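You operate a simulated robot arm through the tools that you are given. There is no shell and no other tool. Be economical: measure what you need, move in short steps, check, and stop when the job is done.

You run a simulated robot arm. Do the job below in one go: nothing can be reset, and whatever is moved stays where it is left.

## Task
True the rim test stand: squeeze the beige disc, turn the grey knob till the screen shows its number.
Fine: put the disc back, then switch RIM TEST off; slider and little bowls stay.

The check looks at the end state, three seconds after you hand in, the way a careful person would. Anything else that was tipped, shoved, dropped, spilled or broken makes it a failure.

## Robot
A 6-joint arm with a two-finger parallel gripper, fixed in place. Base frame: the origin is at the foot of the arm, x ahead of it, y to its left, z up. Readings come in m, rad, newtons and seconds.
With the tool pointing down near the work surface it reaches from about 0.26 to 0.68 m from the base axis. Its first joint turns from -1.152 to 1.152 rad. Payload 2.9 kg.
Tool frame: the origin (TCP) lies between the finger pads and is the grasp point; the fingertips stand 0.03 m ahead of it; z points along the fingers, y is the line along which they close. The gripper opens to 0.11 m. The fingers are 0.02 m wide and 0.01 m thick; the gripper's body (0.048 by 0.112 m) begins 0.055 m behind the TCP.
Orientation is told as [roll, pitch, yaw] about the base's x, y, z axes, in that order, counted from this pose: with the fingers straight down and closing along the base's y, the tool's x points along the base's -x, its y along +y and its z along -z.

## Interface
- The arm moves only by the tool servo_tool. Its arguments are lists of equal length, an entry for each row: "angular": the turn, a rotation vector about the base's x, y, z in rad, a list of three; "xyz": the shift along the base's x, y, z in m, a list of three; "grip": the closure in counts, from 0 (fully open) to 255 (shut). In form: {"angular": [[wx, wy, wz], ...], "xyz": [[dx, dy, dz], ...], "grip": [grip, ...]}. A call has 1 to 8 rows; each row is the pose to reach, as a shift and turn from the pose commanded when the call began. Each row takes 0.2 s and may step no farther than 0.05 m and 0.15 rad from the row before; otherwise, or with a gripper value out of range, the whole call is refused. A pose out of reach is approached as far as the arm can. The call stops where the force on the tool passes 90 N (or 10 N more than at its start, if that is more) or the arm is blocked; 0.2 s more then pass. Each finger travels about 0.108 m/s and halts on what it meets, pressing with about 23 N; the grip force reading is that of the motor and also rises with nothing between the fingers. The clock runs only during rows and for 0.2 s after the last one: add rows that repeat a pose to give the fingers time. The reply holds the time, the measured pose of the TCP, the force on the tool along the base axes, the opening and the grip force, in the units named above and with some noise, with the torque about the TCP (base axes, N m) and any sound that the robot's microphone picked up.
- Cameras (640 x 400 px; columns grow to the right, rows downward): "scene" is fixed at [0.0785, 0.4292, 1.395]; the picture's right is [-0.78, -0.63, 0.00], its down [-0.29, 0.36, -0.89] and it looks along [0.55, -0.69, -0.47] (base axes); focal length 322 px, centre (320, 200). "wrist" rides on the gripper at [0.072, 0.017, -0.103] in the tool frame; the picture's right is [-0.23, 0.97, 0.00], its down [-0.76, -0.18, -0.62] and it looks along [-0.61, -0.14, 0.78] (tool axes); focal length 222 px, centre (320, 200). There is no depth. A picture from a camera that has moved, and an enlarged one, comes with that camera's place and axes in the base frame and with its lens.
- get_image(camera): a new picture of that camera. It takes no simulated time.
- inspect(camera, box): a new picture of the part [left, top, right, bottom] of that camera's present view, enlarged. It takes no simulated time.
- job_done(): hands the job in; it is judged then, once.

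Go step by step. Nothing tells you positions but the pictures and the camera data: compare them with the known pose of the tool, close in by small moves and look again before you grip or let go. The budget is 120 turns and 68 pictures, counting those below and the enlarged ones. Unless the task says otherwise, let go and move clear before handing in, and close with one line.

The tools are called after "Request:" as a command line: name --argument value ..., lists and objects as JSON in quotes. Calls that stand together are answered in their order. servo_tool: Moves the arm, as the interface text tells. Its arguments: {"type":"object","properties":{"angular":{"type":"array","items":{"type":"array","items":{"type":"number"}}},"xyz":{"type":"array","items":{"type":"array","items":{"type":"number"}}},"grip":{"type":"array","items":{"type":"number"}}},"required":["angular","xyz","grip"]} The other tools are called the same way: get_image (camera) takes a picture; inspect (camera, box) takes an enlarged picture of a part of a camera's view; job_done () hands the job in.

At the start:

```text
time: 0.0
tool_pos: [0.4185, 0.1617, 1.19]
tcp_rot: [0.0, 0.0, 0.0]
ft_force: [-0.3, 0.0, 1.1]
torque: [-0.01, 0.01, -0.03]
grip_width: 0.1098
grasp_force: 0.1
```

scene: 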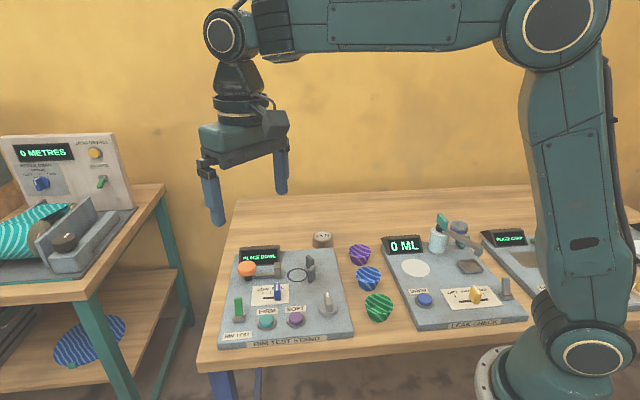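
wrist: 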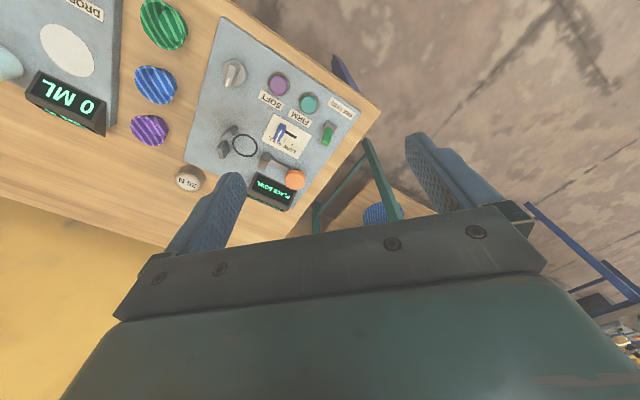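

I see the rim test stand on the bench in front of the arm, with a beige disc behind it. I'll enlarge it to read the labels.

Request:
inspect --camera "scene" --box '[200, 220, 400, 355]'

Request:
inspect --camera "wrist" --box '[160, 40, 380, 215]'

```text
2.96 times, centred on (300, 288) of scene
camera zoom: at [0.0785, 0.4292, 1.395], right [-0.78, -0.63, 0.0], down [-0.29, 0.36, -0.89], along [0.55, -0.69, -0.47], focal length 953 px, centre (379, -59)
```

zoom: 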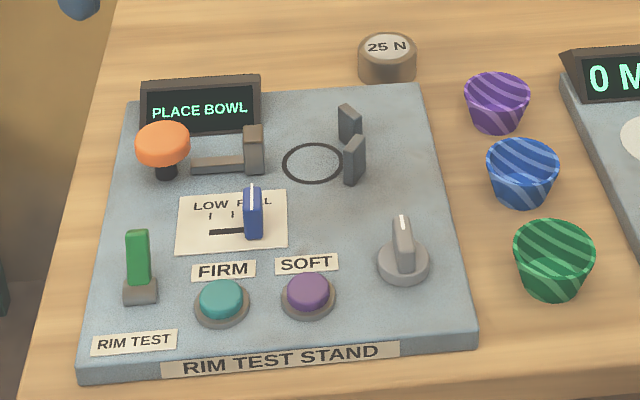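

```text
2.29 times, centred on (270, 128) of wrist
camera zoom: at [0.346, 0.1782, 1.2928], right [0.23, 0.97, 0.0], down [0.76, -0.18, 0.62], along [0.61, -0.14, -0.78], focal length 508 px, centre (434, 366)
```

zoom: 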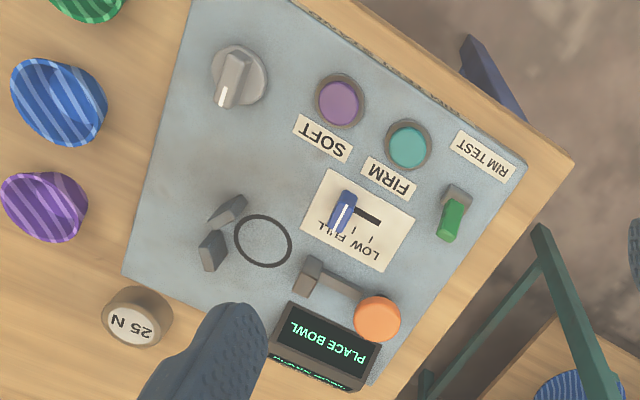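

The ring is at about (0.509, -0.022, 0.852), and the disc's top is at about (0.556, -0.18, 0.865), just behind the stand. The stand is turned 45°, so I'll move above the disc with yaw -45° and look again.

Request:
servo_tool --angular '[[0, 0, -0.098], [0, 0, -0.196], [0, 0, -0.294], [0, 0, -0.393], [0, 0, -0.491], [0, 0, -0.589], [0, 0, -0.687], [0, 0, -0.785]]' --xyz '[[0.0172, -0.0427, -0.0175], [0.0344, -0.0854, -0.035], [0.0516, -0.1281, -0.0525], [0.0688, -0.1708, -0.07], [0.086, -0.2135, -0.0875], [0.1031, -0.2562, -0.105], [0.1203, -0.2989, -0.1225], [0.1375, -0.3417, -0.14]]' --grip '[0, 0, 0, 0, 0, 0, 0, 0]'

Request:
get_image --camera "wrist"

Request:
inspect --camera "scene" --box '[200, 220, 400, 355]'

```text
time: 1.8
tool_pos: [0.5582, -0.1803, 1.0519]
tcp_rot: [-0.001, 0.001, -0.787]
ft_force: [0.2, -0.4, -0.2]
torque: [0.05, 0.03, 0.01]
grip_width: 0.1099
grasp_force: 0.1
```

```text
63 pictures are left
camera wrist: at [0.5179, -0.1188, 1.1554], right [0.85, 0.53, 0.0], down [0.41, -0.66, 0.62], along [0.33, -0.53, -0.78], focal length 222 px, centre (320, 200)
```

wrist: 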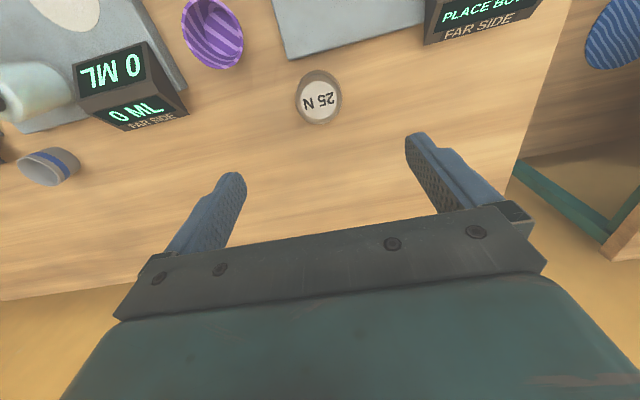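

```text
2.96 times, centred on (300, 288) of scene
camera zoom: at [0.0785, 0.4292, 1.395], right [-0.78, -0.63, 0.0], down [-0.29, 0.36, -0.89], along [0.55, -0.69, -0.47], focal length 953 px, centre (379, -59)
```

zoom: 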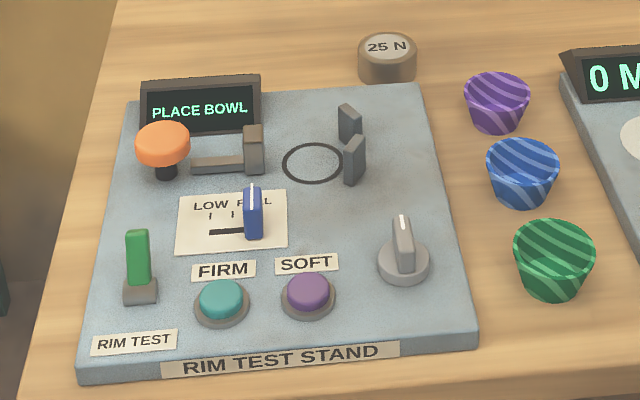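

The disc top is at about (0.5555, -0.181), under the gripper. I'll go down most of the way and check.

Request:
servo_tool --angular '[[0, 0, 0], [0, 0, 0], [0, 0, 0], [0, 0, 0]]' --xyz '[[0, 0, -0.045], [0, 0, -0.09], [0, 0, -0.13], [0, 0, -0.13]]' --grip '[0, 0, 0, 0]'

Request:
get_image --camera "wrist"

Request:
inspect --camera "scene" --box '[260, 200, 380, 280]'

```text
time: 2.8
tool_pos: [0.5569, -0.18, 0.9214]
tcp_rot: [-0.001, -0.001, -0.786]
ft_force: [-0.5, 0.5, -0.5]
torque: [0.0, 0.0, 0.0]
grip_width: 0.1098
grasp_force: 0.1
```

```text
61 pictures are left
camera wrist: at [0.5174, -0.1174, 1.0246], right [0.85, 0.53, 0.0], down [0.41, -0.66, 0.62], along [0.33, -0.53, -0.78], focal length 222 px, centre (320, 200)
```

wrist: 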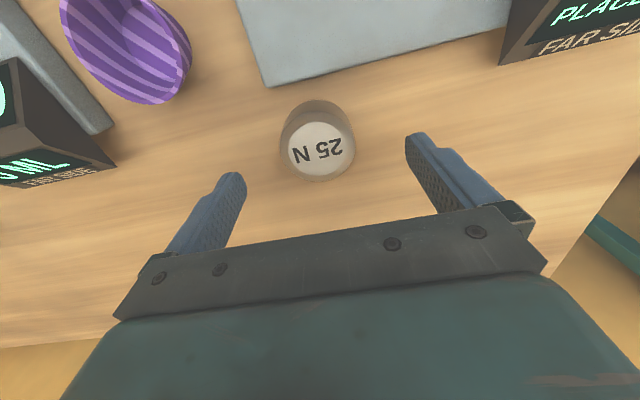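

```text
5.00 times, centred on (320, 240) of scene
camera zoom: at [0.0785, 0.4292, 1.395], right [-0.78, -0.63, 0.0], down [-0.29, 0.36, -0.89], along [0.55, -0.69, -0.47], focal length 1608 px, centre (320, 0)
```

zoom: 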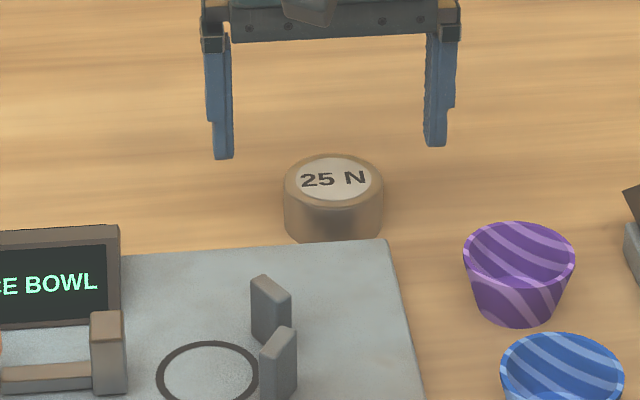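

The disc is centred under the TCP. I'll descend and close.

Request:
servo_tool --angular '[[0, 0, 0], [0, 0, 0], [0, 0, 0], [0, 0, 0], [0, 0, 0]]' --xyz '[[0, -0.0004, -0.03], [0, -0.0004, -0.043], [0, -0.0004, -0.043], [0, -0.0004, -0.043], [0, -0.0004, -0.043]]' --grip '[0, 0, 255, 255, 255]'

Request:
get_image --camera "wrist"

```text
time: 4.0
tool_pos: [0.5548, -0.1793, 0.878]
tcp_rot: [0.0, 0.001, -0.786]
ft_force: [0.2, -0.7, 1.3]
torque: [0.03, -0.04, 0.01]
grip_width: 0.057
grasp_force: 22.9
```

```text
59 pictures are left
camera wrist: at [0.5159, -0.1175, 0.9808], right [0.85, 0.53, 0.0], down [0.41, -0.66, 0.62], along [0.33, -0.53, -0.78], focal length 222 px, centre (320, 200)
```

wrist: 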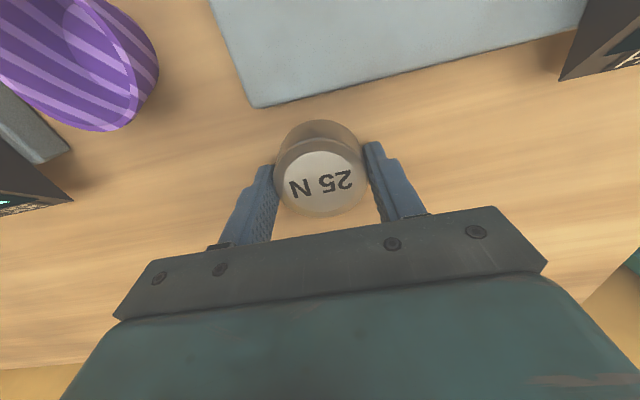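

I have the disc. I'll lift it, then turn to yaw +45° while moving over the ring.

Request:
servo_tool --angular '[[0, 0, 0], [0, 0, 0], [0, 0, 0], [0, 0, 0.13], [0, 0, 0.26], [0, 0, 0.39], [0, 0, 0.52], [0, 0, 0.65]]' --xyz '[[0, 0, 0.03], [0, 0, 0.07], [0, 0, 0.11], [-0.004, 0.013, 0.11], [-0.008, 0.026, 0.11], [-0.012, 0.04, 0.11], [-0.016, 0.053, 0.11], [-0.02, 0.066, 0.11]]' --grip '[255, 255, 255, 255, 255, 255, 255, 255]'

Request:
servo_tool --angular '[[0, 0, 0.13], [0, 0, 0.26], [0, 0, 0.39], [0, 0, 0.52], [0, 0, 0.65], [0, 0, 0.785], [0, 0, 0.92], [0, 0, 0.92]]' --xyz '[[-0.004, 0.013, 0], [-0.008, 0.026, 0], [-0.012, 0.04, 0], [-0.016, 0.053, 0], [-0.02, 0.066, 0], [-0.024, 0.08, 0], [-0.027, 0.0929, 0], [-0.027, 0.0929, 0]]' --grip '[255, 255, 255, 255, 255, 255, 255, 255]'

Request:
get_image --camera "wrist"

Request:
get_image --camera "scene"

```text
time: 5.8
tool_pos: [0.5369, -0.1143, 0.9853]
tcp_rot: [-0.001, 0.001, -0.132]
ft_force: [0.1, -0.2, -1.8]
torque: [-0.02, 0.0, -0.02]
grip_width: 0.0573
grasp_force: 23.2
```

```text
time: 7.6
tool_pos: [0.5091, -0.0202, 0.9868]
tcp_rot: [0.0, 0.001, 0.787]
ft_force: [0.6, -0.4, -1.5]
torque: [-0.01, -0.03, -0.02]
grip_width: 0.057
grasp_force: 23.0
```

```text
58 pictures are left
camera wrist: at [0.4454, -0.0603, 1.0903], right [-0.53, 0.85, 0.0], down [0.66, 0.41, 0.62], along [0.53, 0.33, -0.78], focal length 222 px, centre (320, 200)
```

wrist: 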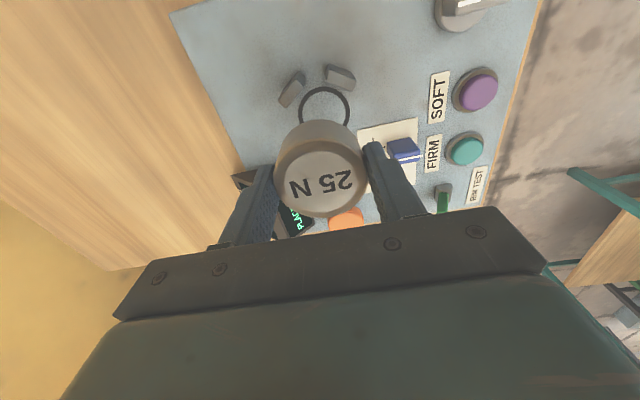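

```text
57 pictures are left
```

scene: 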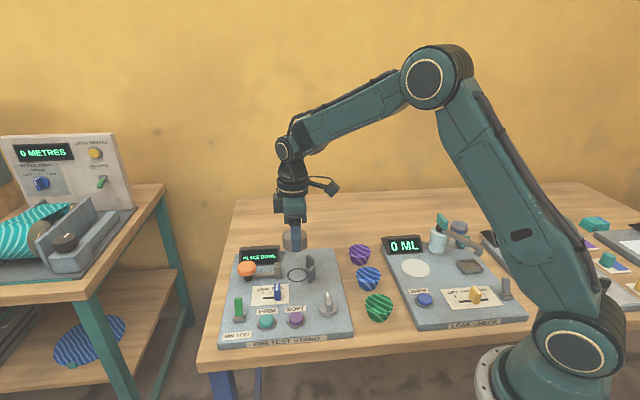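

The disc hangs above the ring. I'll zoom in to get the ring and post positions accurately before lowering.

Request:
inspect --camera "wrist" --box '[230, 40, 430, 165]'

Request:
inspect --camera "scene" --box '[230, 210, 350, 290]'

```text
3.20 times, centred on (330, 102) of wrist
camera zoom: at [0.4454, -0.0603, 1.0903], right [-0.53, 0.85, 0.0], down [0.66, 0.41, 0.62], along [0.53, 0.33, -0.78], focal length 711 px, centre (288, 512)
```

zoom: 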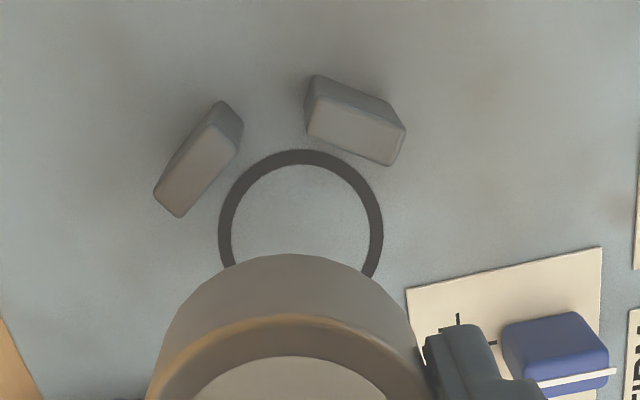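

```text
5.00 times, centred on (290, 250) of scene
camera zoom: at [0.0785, 0.4293, 1.395], right [-0.78, -0.63, 0.0], down [-0.29, 0.36, -0.89], along [0.55, -0.69, -0.47], focal length 1608 px, centre (470, -50)
```

zoom: 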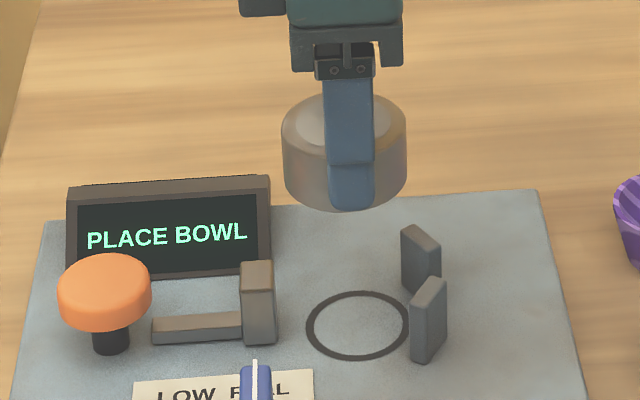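

The ring centre averages to about (0.508, -0.0195), with the V posts on the stand's right. I'll bias 3 mm toward the jaw and lower to just above the posts for a check.

Request:
servo_tool --angular '[[0, 0, 0], [0, 0, 0], [0, 0, 0]]' --xyz '[[0.001, 0.004, -0.03], [0.001, 0.004, -0.055], [0.001, 0.004, -0.055]]' --grip '[255, 255, 255]'

Request:
get_image --camera "wrist"

Request:
inspect --camera "scene" --box '[230, 210, 350, 290]'

```text
time: 8.4
tool_pos: [0.5102, -0.0164, 0.9313]
tcp_rot: [-0.001, 0.0, 0.785]
ft_force: [-0.1, 0.0, -0.8]
torque: [0.0, 0.02, 0.03]
grip_width: 0.0571
grasp_force: 23.3
```

```text
54 pictures are left
camera wrist: at [0.4466, -0.0555, 1.0344], right [-0.53, 0.85, 0.0], down [0.66, 0.41, 0.62], along [0.53, 0.33, -0.78], focal length 222 px, centre (320, 200)
```

wrist: 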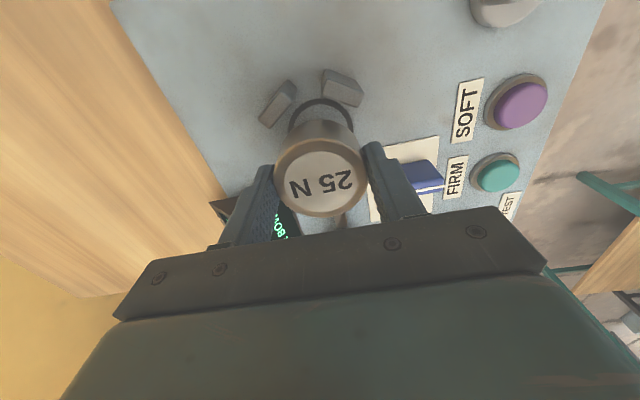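

```text
5.00 times, centred on (290, 250) of scene
camera zoom: at [0.0785, 0.4292, 1.395], right [-0.78, -0.63, 0.0], down [-0.29, 0.36, -0.89], along [0.55, -0.69, -0.47], focal length 1608 px, centre (470, -50)
```

zoom: 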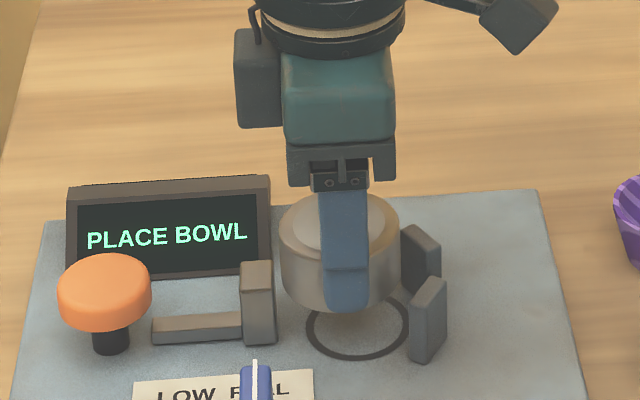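

The disc sits about 7 mm toward the jaw. I'll shift 4 mm right, 1 mm to the front, then lower until it nearly touches.

Request:
servo_tool --angular '[[0, 0, 0], [0, 0, 0], [0, 0, 0], [0, 0, 0]]' --xyz '[[-0.0037, -0.0018, 0], [-0.0037, -0.0018, -0.02], [-0.0037, -0.0018, -0.036], [-0.0037, -0.0018, -0.036]]' --grip '[255, 255, 255, 255]'

Request:
inspect --camera "wrist" --box '[230, 40, 430, 165]'

Request:
inspect --camera "scene" --box '[230, 210, 350, 290]'

```text
time: 9.4
tool_pos: [0.5083, -0.0176, 0.8971]
tcp_rot: [-0.004, -0.004, 0.785]
ft_force: [-3.2, -0.4, 22.8]
torque: [0.3, 0.34, 0.02]
grip_width: 0.0572
grasp_force: 23.6
```

```text
3.20 times, centred on (330, 102) of wrist
camera zoom: at [0.4441, -0.0579, 1.0002], right [-0.53, 0.85, 0.0], down [0.66, 0.41, 0.63], along [0.53, 0.33, -0.78], focal length 711 px, centre (288, 512)
```

zoom: 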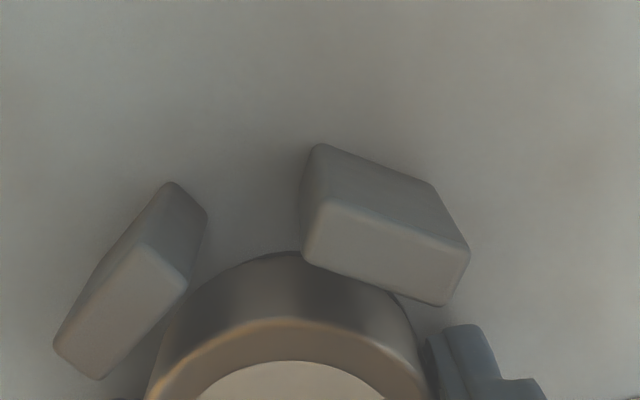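

```text
5.00 times, centred on (290, 250) of scene
camera zoom: at [0.078, 0.4292, 1.395], right [-0.78, -0.63, 0.0], down [-0.29, 0.36, -0.89], along [0.55, -0.69, -0.47], focal length 1608 px, centre (470, -50)
```

zoom: 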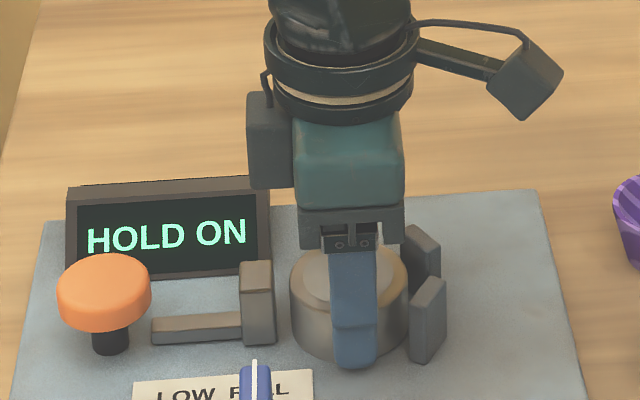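

The disc touches the panel (22 N) inside the ring and the screen says HOLD ON. I'll ease off and open gently.

Request:
servo_tool --angular '[[0, 0, 0], [0, 0, 0], [0, 0, 0], [0, 0, 0]]' --xyz '[[0, 0, 0.001], [0, 0, 0.001], [0, 0, 0.001], [0, 0, 0.001]]' --grip '[255, 60, 60, 60]'

Request:
inspect --camera "scene" --box '[230, 210, 350, 290]'

```text
time: 10.4
tool_pos: [0.5072, -0.0173, 0.8957]
tcp_rot: [0.002, -0.001, 0.784]
ft_force: [0.3, 0.7, -0.6]
torque: [-0.01, 0.01, 0.01]
grip_width: 0.0843
grasp_force: 0.1
```

```text
5.00 times, centred on (290, 250) of scene
camera zoom: at [0.0785, 0.4292, 1.395], right [-0.78, -0.63, 0.0], down [-0.29, 0.36, -0.89], along [0.55, -0.69, -0.47], focal length 1608 px, centre (470, -50)
```

zoom: 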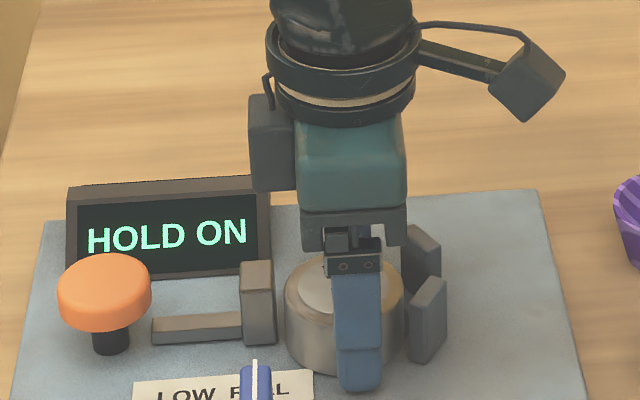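

The disc stands freely in the ring. I'll rise and go over the orange button with closed fingers.

Request:
servo_tool --angular '[[0, 0, 0], [0, 0, 0], [0, 0, 0], [0, 0, 0], [0, 0, 0], [0, 0, 0]]' --xyz '[[0, 0, 0.03], [0, 0, 0.07], [0.027, 0.029, 0.08], [0.055, 0.058, 0.08], [0.082, 0.087, 0.08], [0.082, 0.087, 0.08]]' --grip '[60, 60, 255, 255, 255, 255]'

Request:
get_image --camera "wrist"

Request:
inspect --camera "scene" --box '[210, 200, 360, 300]'

```text
time: 11.8
tool_pos: [0.5875, 0.068, 0.9774]
tcp_rot: [-0.001, -0.001, 0.784]
ft_force: [-0.3, -0.3, 0.6]
torque: [0.02, -0.02, -0.03]
grip_width: 0.0
grasp_force: 23.2
```

```text
49 pictures are left
camera wrist: at [0.5245, 0.0281, 1.0805], right [-0.53, 0.85, 0.0], down [0.66, 0.41, 0.62], along [0.53, 0.33, -0.78], focal length 222 px, centre (320, 200)
```

wrist: 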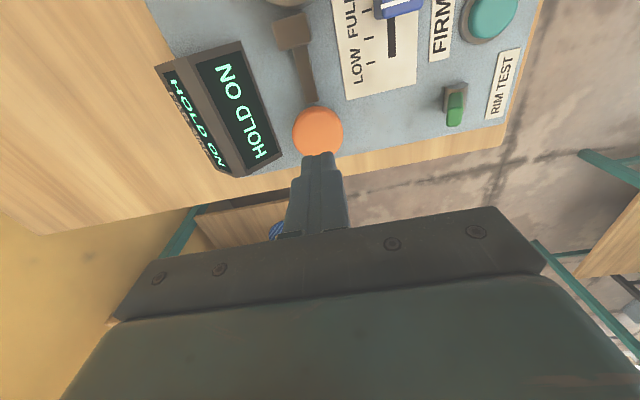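

```text
4.00 times, centred on (285, 250) of scene
camera zoom: at [0.0785, 0.4293, 1.395], right [-0.78, -0.63, 0.0], down [-0.29, 0.36, -0.89], along [0.55, -0.69, -0.47], focal length 1286 px, centre (460, 0)
```

zoom: 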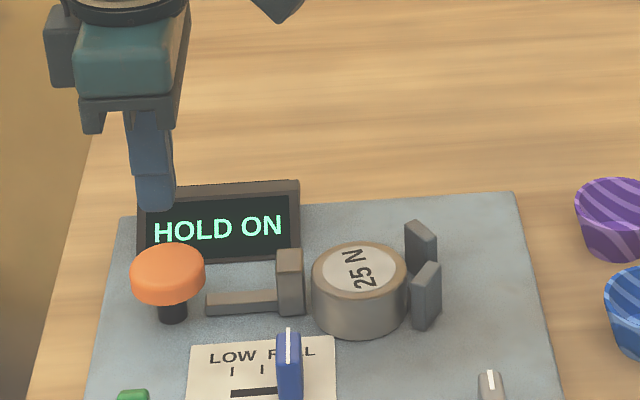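

The orange cap is right under the fingertips. I'll press down in small steps, watching the force.

Request:
servo_tool --angular '[[0, 0, 0], [0, 0, 0], [0, 0, 0], [0, 0, 0]]' --xyz '[[0, 0, -0.03], [0, -0.001, -0.044], [0, -0.001, -0.05], [0, -0.001, -0.055]]' --grip '[255, 255, 255, 255]'

Request:
inspect --camera "scene" --box '[210, 200, 360, 300]'

```text
time: 12.8
tool_pos: [0.5907, 0.067, 0.9226]
tcp_rot: [-0.002, 0.001, 0.783]
ft_force: [-1.7, -1.6, 4.5]
torque: [-0.05, 0.08, 0.04]
grip_width: 0.0
grasp_force: 22.9
```

```text
4.00 times, centred on (285, 250) of scene
camera zoom: at [0.0784, 0.4292, 1.395], right [-0.78, -0.63, 0.0], down [-0.29, 0.36, -0.89], along [0.55, -0.69, -0.47], focal length 1286 px, centre (460, 0)
```

zoom: 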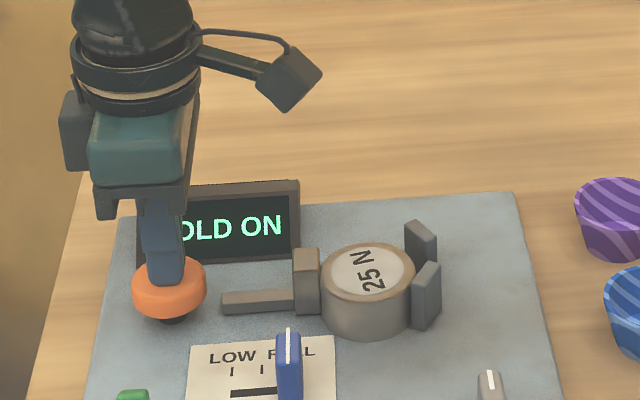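

Pressing the orange button drives the jaw, which now touches the disc. I'll press further.

Request:
servo_tool --angular '[[0, 0, 0], [0, 0, 0], [0, 0, 0], [0, 0, 0], [0, 0, 0]]' --xyz '[[0, 0, -0.004], [0, 0, -0.008], [0, 0, -0.012], [0, 0, -0.012], [0, 0, -0.012]]' --grip '[255, 255, 255, 255, 255]'

Request:
inspect --camera "scene" --box '[210, 200, 360, 300]'

```text
time: 14.0
tool_pos: [0.5891, 0.0689, 0.9191]
tcp_rot: [-0.009, -0.007, 0.784]
ft_force: [-23.0, -4.9, 66.5]
torque: [-0.35, 0.99, -0.37]
grip_width: 0.0001
grasp_force: 23.2
heard: click
```

```text
4.00 times, centred on (285, 250) of scene
camera zoom: at [0.0767, 0.429, 1.3952], right [-0.78, -0.63, 0.0], down [-0.29, 0.36, -0.89], along [0.55, -0.69, -0.46], focal length 1286 px, centre (460, 0)
```

zoom: 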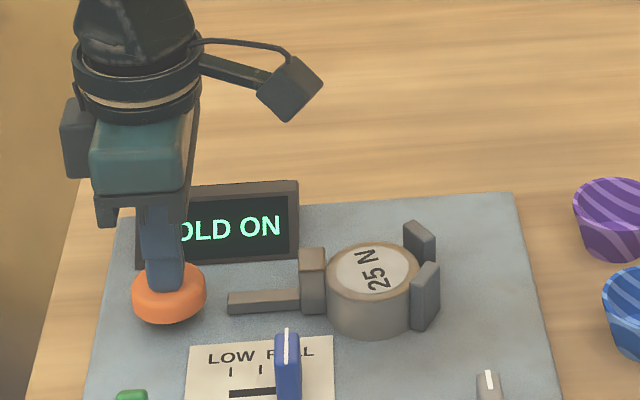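

It clicked with the jaw against the disc. I'll ease the push and hold it for a moment while watching the screen.

Request:
servo_tool --angular '[[0, 0, 0], [0, 0, 0], [0, 0, 0], [0, 0, 0], [0, 0, 0], [0, 0, 0]]' --xyz '[[0, 0, 0.003], [0, 0, 0.003], [0, 0, 0.003], [0, 0, 0.003], [0, 0, 0.003], [0, 0, 0.003]]' --grip '[255, 255, 255, 255, 255, 255]'

Request:
inspect --camera "scene" --box '[210, 200, 360, 300]'

```text
time: 15.4
tool_pos: [0.5893, 0.0689, 0.9182]
tcp_rot: [-0.007, -0.008, 0.781]
ft_force: [-18.2, -8.4, 54.1]
torque: [-0.37, 0.71, 0.12]
grip_width: 0.0
grasp_force: 23.0
```

```text
4.00 times, centred on (285, 250) of scene
camera zoom: at [0.0771, 0.4289, 1.3951], right [-0.78, -0.63, 0.0], down [-0.29, 0.36, -0.89], along [0.55, -0.69, -0.46], focal length 1286 px, centre (460, 0)
```

zoom: 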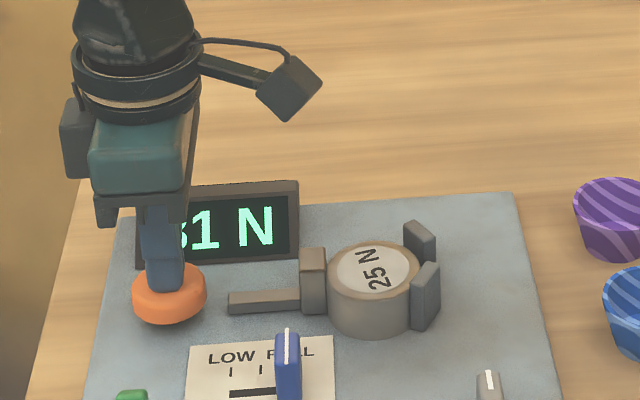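

The screen shows a reading (x1 N, probably 31 N). I'll release and see whether it stays.

Request:
servo_tool --angular '[[0, 0, 0], [0, 0, 0], [0, 0, 0], [0, 0, 0]]' --xyz '[[0, 0, 0.015], [0, 0, 0.05], [0, 0, 0.09], [0, 0, 0.09]]' --grip '[255, 255, 255, 255]'

Request:
inspect --camera "scene" --box '[210, 220, 360, 320]'

```text
time: 16.4
tool_pos: [0.5867, 0.068, 1.0018]
tcp_rot: [0.0, 0.0, 0.785]
ft_force: [0.7, 0.1, 0.4]
torque: [-0.03, -0.01, 0.03]
grip_width: 0.0
grasp_force: 23.2
```

```text
4.00 times, centred on (285, 270) of scene
camera zoom: at [0.0785, 0.4292, 1.395], right [-0.78, -0.63, 0.0], down [-0.29, 0.36, -0.89], along [0.55, -0.69, -0.47], focal length 1286 px, centre (460, -80)
```

zoom: 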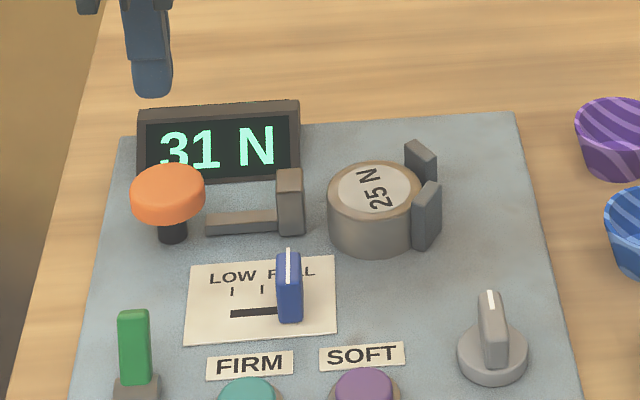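

The 31 N reading persists with the button released. Next I go over the grey knob at about (0.3805, 0.0215), yaw -45° so that the fingers straddle its fin.

Request:
servo_tool --angular '[[0, 0, -0.13], [0, 0, -0.26], [0, 0, -0.39], [0, 0, -0.52], [0, 0, -0.65], [0, 0, -0.785]]' --xyz '[[-0.018, -0.004, 0], [-0.036, -0.008, 0], [-0.054, -0.012, 0], [-0.072, -0.016, 0], [-0.09, -0.02, 0], [-0.108, -0.023, 0]]' --grip '[255, 255, 255, 255, 200, 139]'

Request:
servo_tool --angular '[[0, 0, -0.13], [0, 0, -0.26], [0, 0, -0.39], [0, 0, -0.52], [0, 0, -0.65], [0, 0, -0.785], [0, 0, -0.785]]' --xyz '[[-0.018, -0.004, 0], [-0.036, -0.008, 0], [-0.054, -0.012, -0.01], [-0.072, -0.016, -0.02], [-0.09, -0.02, -0.03], [-0.0998, -0.0222, -0.043], [-0.0998, -0.0222, -0.043]]' --grip '[139, 139, 139, 139, 139, 139, 139]'

Request:
get_image --camera "wrist"

Request:
inspect --camera "scene" --box '[210, 230, 390, 350]'

```text
time: 17.8
tool_pos: [0.4813, 0.0438, 1.0039]
tcp_rot: [-0.001, -0.001, -0.004]
ft_force: [0.6, -0.3, -1.0]
torque: [0.0, 0.0, -0.01]
grip_width: 0.0502
grasp_force: 0.1
```

```text
time: 19.4
tool_pos: [0.3824, 0.0209, 0.9617]
tcp_rot: [0.0, 0.0, -0.788]
ft_force: [0.8, -0.5, -0.2]
torque: [0.0, 0.03, 0.02]
grip_width: 0.0503
grasp_force: 0.1
```

```text
43 pictures are left
camera wrist: at [0.3418, 0.0836, 1.0646], right [0.85, 0.53, 0.0], down [0.41, -0.67, 0.62], along [0.33, -0.53, -0.78], focal length 222 px, centre (320, 200)
```

wrist: 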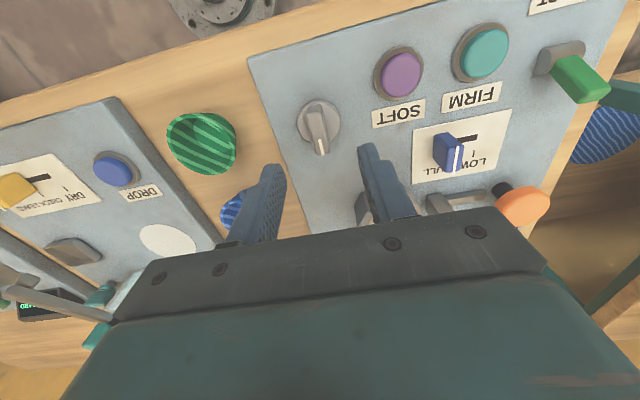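

```text
3.33 times, centred on (300, 290) of scene
camera zoom: at [0.0785, 0.4292, 1.395], right [-0.78, -0.63, 0.0], down [-0.29, 0.36, -0.89], along [0.55, -0.69, -0.47], focal length 1072 px, centre (387, -100)
```

zoom: 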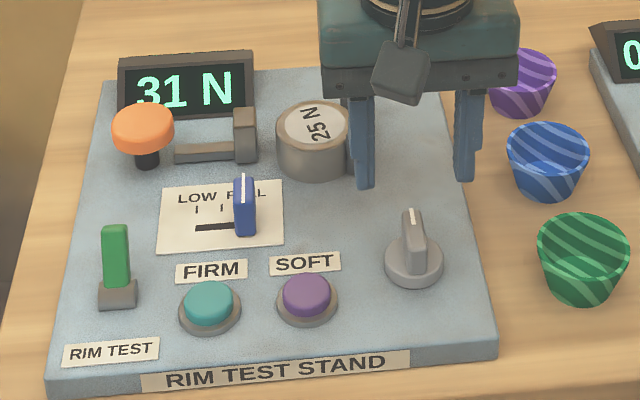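

The knob is nearly under the TCP. I'll zoom in to get the fin's exact direction.

Request:
inspect --camera "wrist" --box '[260, 80, 380, 155]'

```text
5.33 times, centred on (320, 118) of wrist
camera zoom: at [0.3418, 0.0836, 1.0646], right [0.85, 0.53, 0.0], down [0.41, -0.67, 0.62], along [0.33, -0.53, -0.78], focal length 1185 px, centre (320, 640)
```

zoom: 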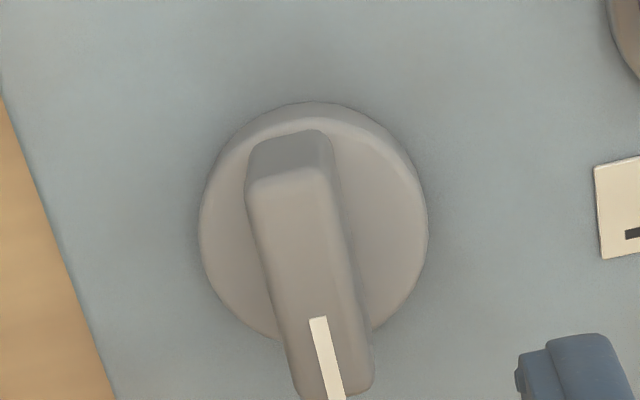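

The fin lies exactly at 45°, with its centre near (0.379, 0.023). I'll descend around it and close.

Request:
servo_tool --angular '[[0, 0, 0], [0, 0, 0], [0, 0, 0], [0, 0, 0], [0, 0, 0]]' --xyz '[[-0.0022, 0.0015, -0.03], [-0.0022, 0.0015, -0.055], [-0.0022, 0.0015, -0.055], [-0.0022, 0.0015, -0.055], [-0.0022, 0.0015, -0.055]]' --grip '[139, 139, 255, 255, 255]'

Request:
inspect --camera "scene" --box '[210, 230, 390, 350]'

```text
time: 20.6
tool_pos: [0.3797, 0.0227, 0.9042]
tcp_rot: [0.003, -0.001, -0.785]
ft_force: [5.2, 6.6, -7.2]
torque: [-0.31, -0.49, -0.01]
grip_width: 0.0128
grasp_force: 45.0
```

```text
3.33 times, centred on (300, 290) of scene
camera zoom: at [0.0787, 0.4294, 1.3949], right [-0.78, -0.63, 0.0], down [-0.29, 0.36, -0.89], along [0.55, -0.69, -0.47], focal length 1072 px, centre (387, -100)
```

zoom: 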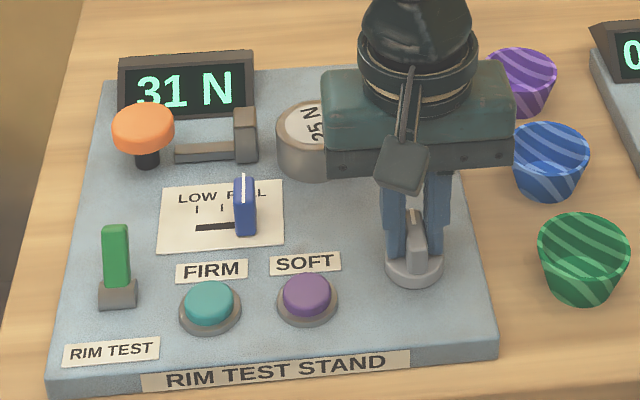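

The fin is gripped. I'll turn it counter-clockwise by 0.15 rad to see which way the reading goes.

Request:
servo_tool --angular '[[0, 0, 0.05], [0, 0, 0.1], [0, 0, 0.15], [0, 0, 0.15]]' --xyz '[[0, 0, 0], [0, 0, 0], [0, 0, 0], [0, 0, 0]]' --grip '[255, 255, 255, 255]'

Request:
inspect --camera "scene" --box '[210, 230, 390, 350]'

```text
time: 21.6
tool_pos: [0.3806, 0.0232, 0.9042]
tcp_rot: [0.0, -0.006, -0.638]
ft_force: [18.3, -3.6, 8.4]
torque: [0.25, 0.51, -0.03]
grip_width: 0.0127
grasp_force: 44.6
```

```text
3.33 times, centred on (300, 290) of scene
camera zoom: at [0.0789, 0.4291, 1.395], right [-0.78, -0.63, 0.0], down [-0.29, 0.36, -0.89], along [0.55, -0.69, -0.47], focal length 1072 px, centre (387, -100)
```

zoom: 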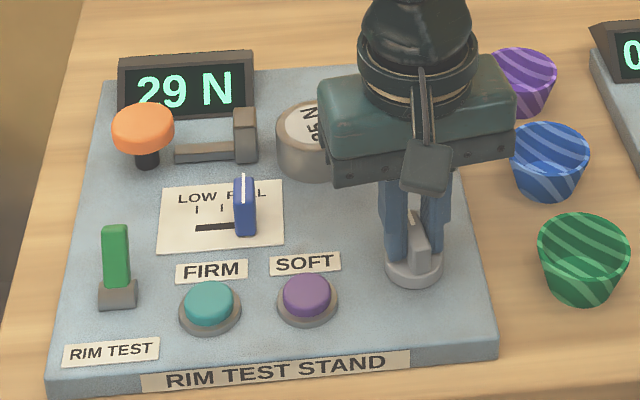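

The reading falls to 29 N, so this is the right direction. I'll continue.

Request:
servo_tool --angular '[[0, 0, 0.07], [0, 0, 0.14], [0, 0, 0.2], [0, 0, 0.26], [0, 0, 0.26]]' --xyz '[[0.001, 0, 0], [0.001, 0, 0], [0.001, 0, 0], [0.001, 0, 0], [0.001, 0, 0]]' --grip '[255, 255, 255, 255, 255]'

Request:
inspect --camera "scene" --box '[210, 230, 390, 350]'

```text
time: 22.8
tool_pos: [0.3809, 0.0229, 0.9056]
tcp_rot: [0.003, 0.0, -0.374]
ft_force: [5.9, 6.1, 21.0]
torque: [-0.45, -1.08, -0.02]
grip_width: 0.013
grasp_force: 45.0
```

```text
3.33 times, centred on (300, 290) of scene
camera zoom: at [0.0783, 0.4294, 1.3949], right [-0.78, -0.63, 0.0], down [-0.29, 0.36, -0.89], along [0.55, -0.69, -0.47], focal length 1072 px, centre (387, -100)
```

zoom: 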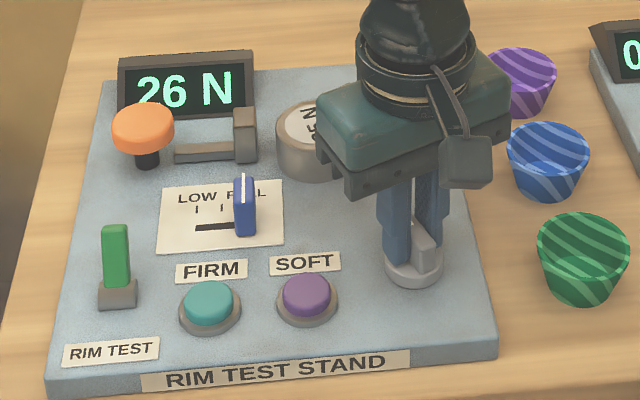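

It reads 26 N, so I'll nudge a little more.

Request:
servo_tool --angular '[[0, 0, 0.05], [0, 0, 0.05]]' --xyz '[[0, 0, 0], [0, 0, 0]]' --grip '[255, 255]'

Request:
inspect --camera "scene" --box '[230, 240, 300, 285]'

```text
time: 23.4
tool_pos: [0.3819, 0.0243, 0.9039]
tcp_rot: [0.002, -0.003, -0.324]
ft_force: [7.6, 8.7, 32.4]
torque: [0.32, 0.85, -0.02]
grip_width: 0.0129
grasp_force: 45.7
```

```text
8.89 times, centred on (265, 262) of scene
camera zoom: at [0.0783, 0.4294, 1.3949], right [-0.78, -0.63, 0.0], down [-0.29, 0.36, -0.89], along [0.55, -0.69, -0.47], focal length 2858 px, centre (809, -356)
```

zoom: 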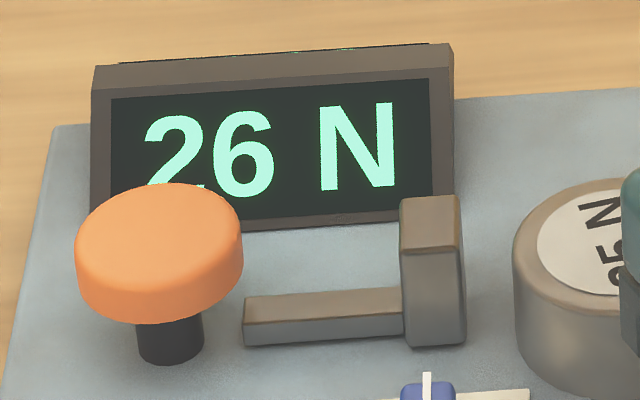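

Request:
servo_tool --angular '[[0, 0, 0.05], [0, 0, 0.05]]' --xyz '[[0, 0, 0.001], [0, 0, 0.001]]' --grip '[255, 255]'

Request:
inspect --camera "scene" --box '[230, 240, 300, 285]'

```text
time: 24.0
tool_pos: [0.3802, 0.0244, 0.9047]
tcp_rot: [-0.002, -0.003, -0.273]
ft_force: [23.0, 11.8, -15.2]
torque: [0.3, 0.12, -0.01]
grip_width: 0.0126
grasp_force: 45.0
```

```text
8.89 times, centred on (265, 262) of scene
camera zoom: at [0.0792, 0.4295, 1.3948], right [-0.78, -0.63, 0.0], down [-0.29, 0.36, -0.89], along [0.55, -0.69, -0.47], focal length 2858 px, centre (809, -356)
```

zoom: 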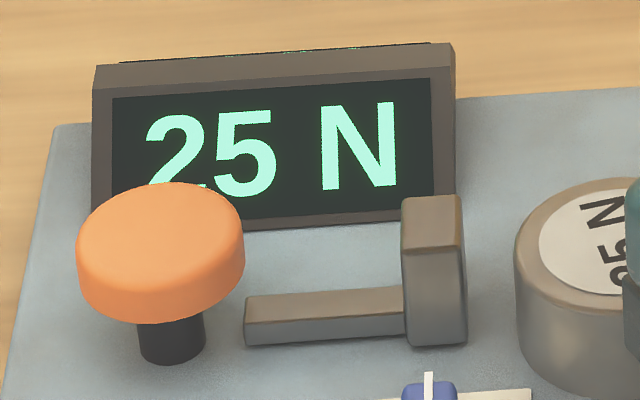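

The screen shows 25 N. I'll add a tiny margin, then open and rise.

Request:
servo_tool --angular '[[0, 0, 0.015], [0, 0, 0.015], [0, 0, 0.015], [0, 0, 0.015], [0, 0, 0.015], [0, 0, 0.015], [0, 0, 0.015]]' --xyz '[[0.001, 0.001, 0], [0.001, 0.001, 0], [0.001, 0.001, 0], [0.001, 0.001, 0], [0.001, 0.001, 0.03], [0.001, 0.001, 0.07], [0.001, 0.001, 0.1]]' --grip '[255, 139, 139, 139, 139, 139, 139]'

Request:
inspect --camera "scene" --box '[210, 230, 390, 350]'

```text
time: 25.6
tool_pos: [0.3802, 0.0221, 1.0066]
tcp_rot: [0.0, 0.0, -0.26]
ft_force: [0.8, 0.2, -0.4]
torque: [0.0, 0.01, -0.03]
grip_width: 0.0502
grasp_force: 0.1
```

```text
3.33 times, centred on (300, 290) of scene
camera zoom: at [0.0785, 0.4292, 1.395], right [-0.78, -0.63, 0.0], down [-0.29, 0.36, -0.89], along [0.55, -0.69, -0.47], focal length 1072 px, centre (387, -100)
```

zoom: 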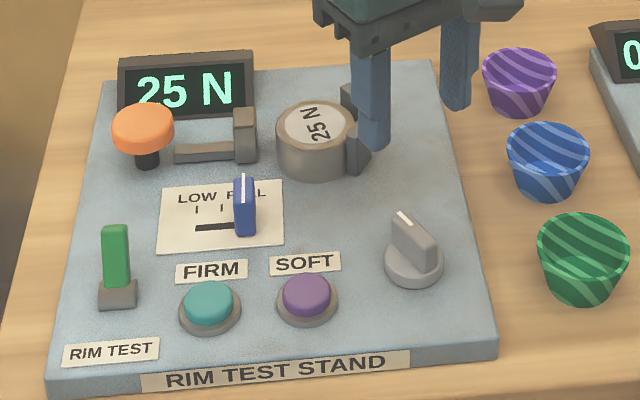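

The reading holds at 25 N. Next I go back above the disc with yaw +45°.

Request:
servo_tool --angular '[[0, 0, 0.1306], [0, 0, 0.2612], [0, 0, 0.3919], [0, 0, 0.5225], [0, 0, 0.6531], [0, 0, 0.7837], [0, 0, 0.9144], [0, 0, 1.045]]' --xyz '[[0.0153, -0.005, 0], [0.0307, -0.0105, 0], [0.046, -0.016, 0], [0.0614, -0.021, 0], [0.077, -0.026, 0], [0.092, -0.031, 0], [0.107, -0.037, -0.01], [0.123, -0.043, -0.02]]' --grip '[100, 60, 60, 60, 60, 60, 60, 60]'

Request:
get_image --camera "wrist"

```text
time: 27.4
tool_pos: [0.5041, -0.0179, 0.9865]
tcp_rot: [0.0, 0.0, 0.788]
ft_force: [-0.8, -0.5, 0.4]
torque: [-0.02, -0.02, -0.03]
grip_width: 0.0841
grasp_force: 0.1
```

```text
34 pictures are left
camera wrist: at [0.4401, -0.0582, 1.0895], right [-0.53, 0.85, 0.0], down [0.66, 0.41, 0.62], along [0.53, 0.33, -0.78], focal length 222 px, centre (320, 200)
```

wrist: 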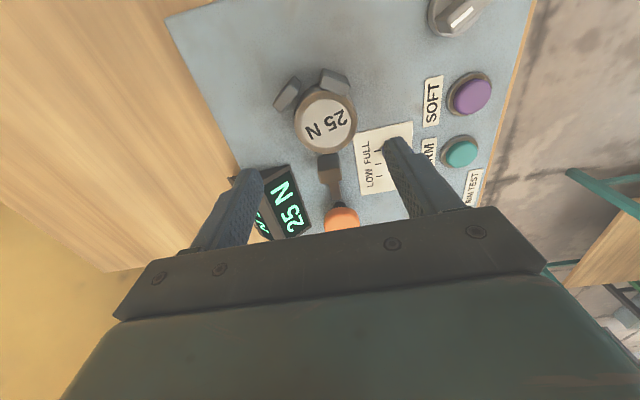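

The disc appears at roughly (0.500, -0.017). I'll lower to just above it and check again.

Request:
servo_tool --angular '[[0, 0, 0], [0, 0, 0], [0, 0, 0]]' --xyz '[[-0.003, 0.001, -0.025], [-0.003, 0.001, -0.05], [-0.003, 0.001, -0.05]]' --grip '[60, 60, 60]'

Request:
get_image --camera "wrist"

Request:
inspect --camera "scene" --box '[230, 210, 350, 290]'

```text
time: 28.2
tool_pos: [0.4999, -0.0186, 0.9366]
tcp_rot: [-0.001, 0.001, 0.784]
ft_force: [-0.3, 0.1, -0.7]
torque: [0.02, 0.02, 0.0]
grip_width: 0.0843
grasp_force: 0.1
```

```text
33 pictures are left
camera wrist: at [0.4362, -0.0581, 1.0395], right [-0.53, 0.85, 0.0], down [0.66, 0.41, 0.62], along [0.53, 0.33, -0.78], focal length 222 px, centre (320, 200)
```

wrist: 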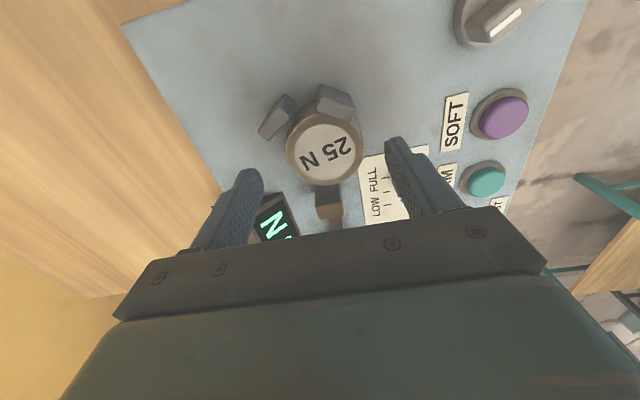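

```text
5.00 times, centred on (290, 250) of scene
camera zoom: at [0.0785, 0.4292, 1.395], right [-0.78, -0.63, 0.0], down [-0.29, 0.36, -0.89], along [0.55, -0.69, -0.47], focal length 1608 px, centre (470, -50)
```

zoom: 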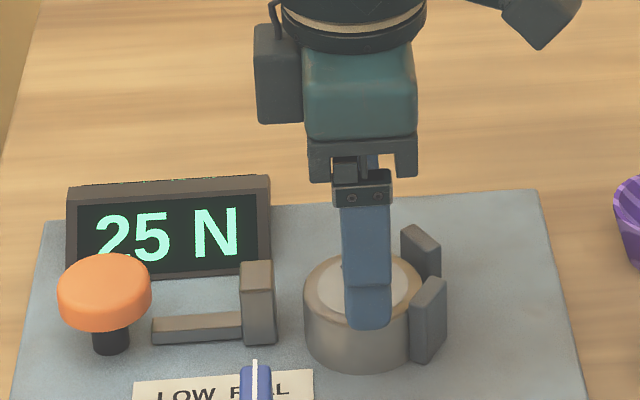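

The disc centre is about (0.500, -0.015). I'll shift slightly, descend and grip.

Request:
servo_tool --angular '[[0, 0, 0], [0, 0, 0], [0, 0, 0], [0, 0, 0], [0, 0, 0], [0, 0, 0]]' --xyz '[[-0.0005, 0.003, -0.01], [-0.0005, 0.003, -0.025], [-0.0005, 0.003, -0.038], [-0.0005, 0.003, -0.038], [-0.0005, 0.003, -0.038], [-0.0005, 0.003, -0.038]]' --grip '[60, 60, 60, 255, 255, 255]'

Request:
inspect --camera "scene" --box '[230, 210, 350, 290]'

Request:
get_image --camera "wrist"

```text
time: 29.6
tool_pos: [0.4992, -0.0157, 0.8971]
tcp_rot: [0.001, 0.002, 0.783]
ft_force: [0.7, -0.1, 0.8]
torque: [0.01, 0.03, -0.02]
grip_width: 0.0559
grasp_force: 22.8
```

```text
5.00 times, centred on (290, 250) of scene
camera zoom: at [0.0785, 0.4293, 1.395], right [-0.78, -0.63, 0.0], down [-0.29, 0.36, -0.89], along [0.55, -0.69, -0.47], focal length 1608 px, centre (470, -50)
```

zoom: 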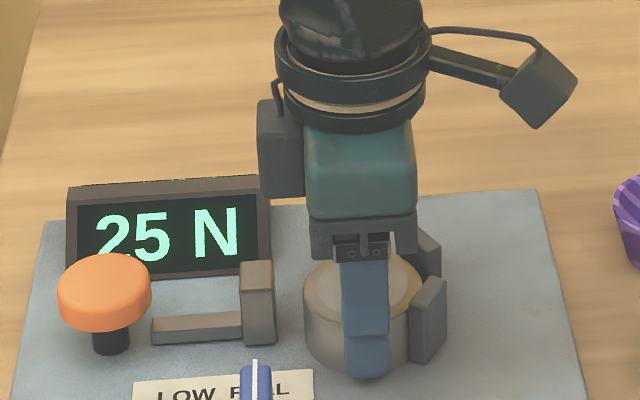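

```text
30 pictures are left
camera wrist: at [0.4348, -0.0552, 1.0011], right [-0.53, 0.85, 0.0], down [0.66, 0.41, 0.62], along [0.53, 0.33, -0.78], focal length 222 px, centre (320, 200)
```

wrist: 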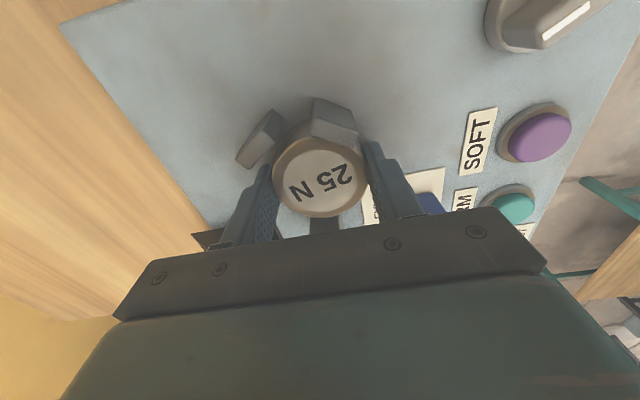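

The disc is gripped again. I'll lift it straight up and swing it back to its original place, returning to yaw -45°.

Request:
servo_tool --angular '[[0, 0, 0], [0, 0, 0], [0, 0, 0], [0, 0, -0.13], [0, 0, -0.26], [0, 0, -0.39], [0, 0, -0.52], [0, 0, -0.65]]' --xyz '[[0.001, 0.001, 0.01], [0.001, 0.001, 0.05], [0.001, 0.001, 0.09], [0.0047, -0.0138, 0.09], [0.0094, -0.0276, 0.09], [0.014, -0.0413, 0.09], [0.0187, -0.0551, 0.09], [0.0234, -0.0689, 0.09]]' --grip '[255, 255, 255, 255, 255, 255, 255, 255]'

Request:
servo_tool --angular '[[0, 0, -0.13], [0, 0, -0.26], [0, 0, -0.39], [0, 0, -0.52], [0, 0, -0.65], [0, 0, -0.785], [0, 0, -0.92], [0, 0, -0.92]]' --xyz '[[0.0047, -0.0138, 0], [0.0094, -0.0276, 0], [0.014, -0.0413, 0], [0.0187, -0.0551, 0], [0.0234, -0.0689, 0], [0.028, -0.0827, 0], [0.0328, -0.0965, 0], [0.0328, -0.0965, 0]]' --grip '[255, 255, 255, 255, 255, 255, 255, 255]'

Request:
get_image --camera "wrist"

Request:
inspect --camera "scene" --box '[210, 210, 390, 330]'

```text
time: 31.4
tool_pos: [0.5256, -0.0857, 0.9868]
tcp_rot: [0.001, -0.001, 0.133]
ft_force: [0.7, 1.3, -2.1]
torque: [0.0, -0.01, -0.03]
grip_width: 0.0558
grasp_force: 23.0
```

```text
time: 33.2
tool_pos: [0.5592, -0.1796, 0.9849]
tcp_rot: [0.0, 0.0, -0.787]
ft_force: [0.0, 0.5, -1.5]
torque: [0.0, 0.04, 0.01]
grip_width: 0.0558
grasp_force: 23.0
```

```text
29 pictures are left
camera wrist: at [0.5182, -0.1172, 1.0895], right [0.85, 0.53, 0.0], down [0.41, -0.67, 0.62], along [0.33, -0.53, -0.78], focal length 222 px, centre (320, 200)
```

wrist: 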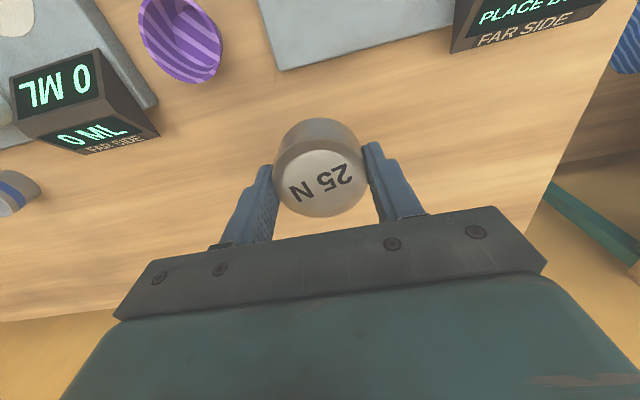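

```text
3.33 times, centred on (300, 270) of scene
camera zoom: at [0.0785, 0.4292, 1.395], right [-0.78, -0.63, 0.0], down [-0.29, 0.36, -0.89], along [0.55, -0.69, -0.47], focal length 1072 px, centre (387, -33)
```

zoom: 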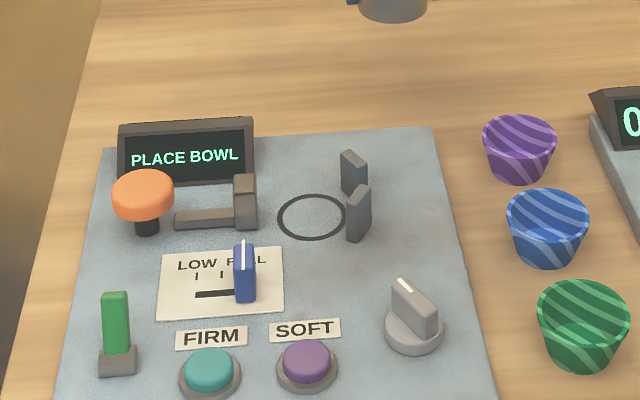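

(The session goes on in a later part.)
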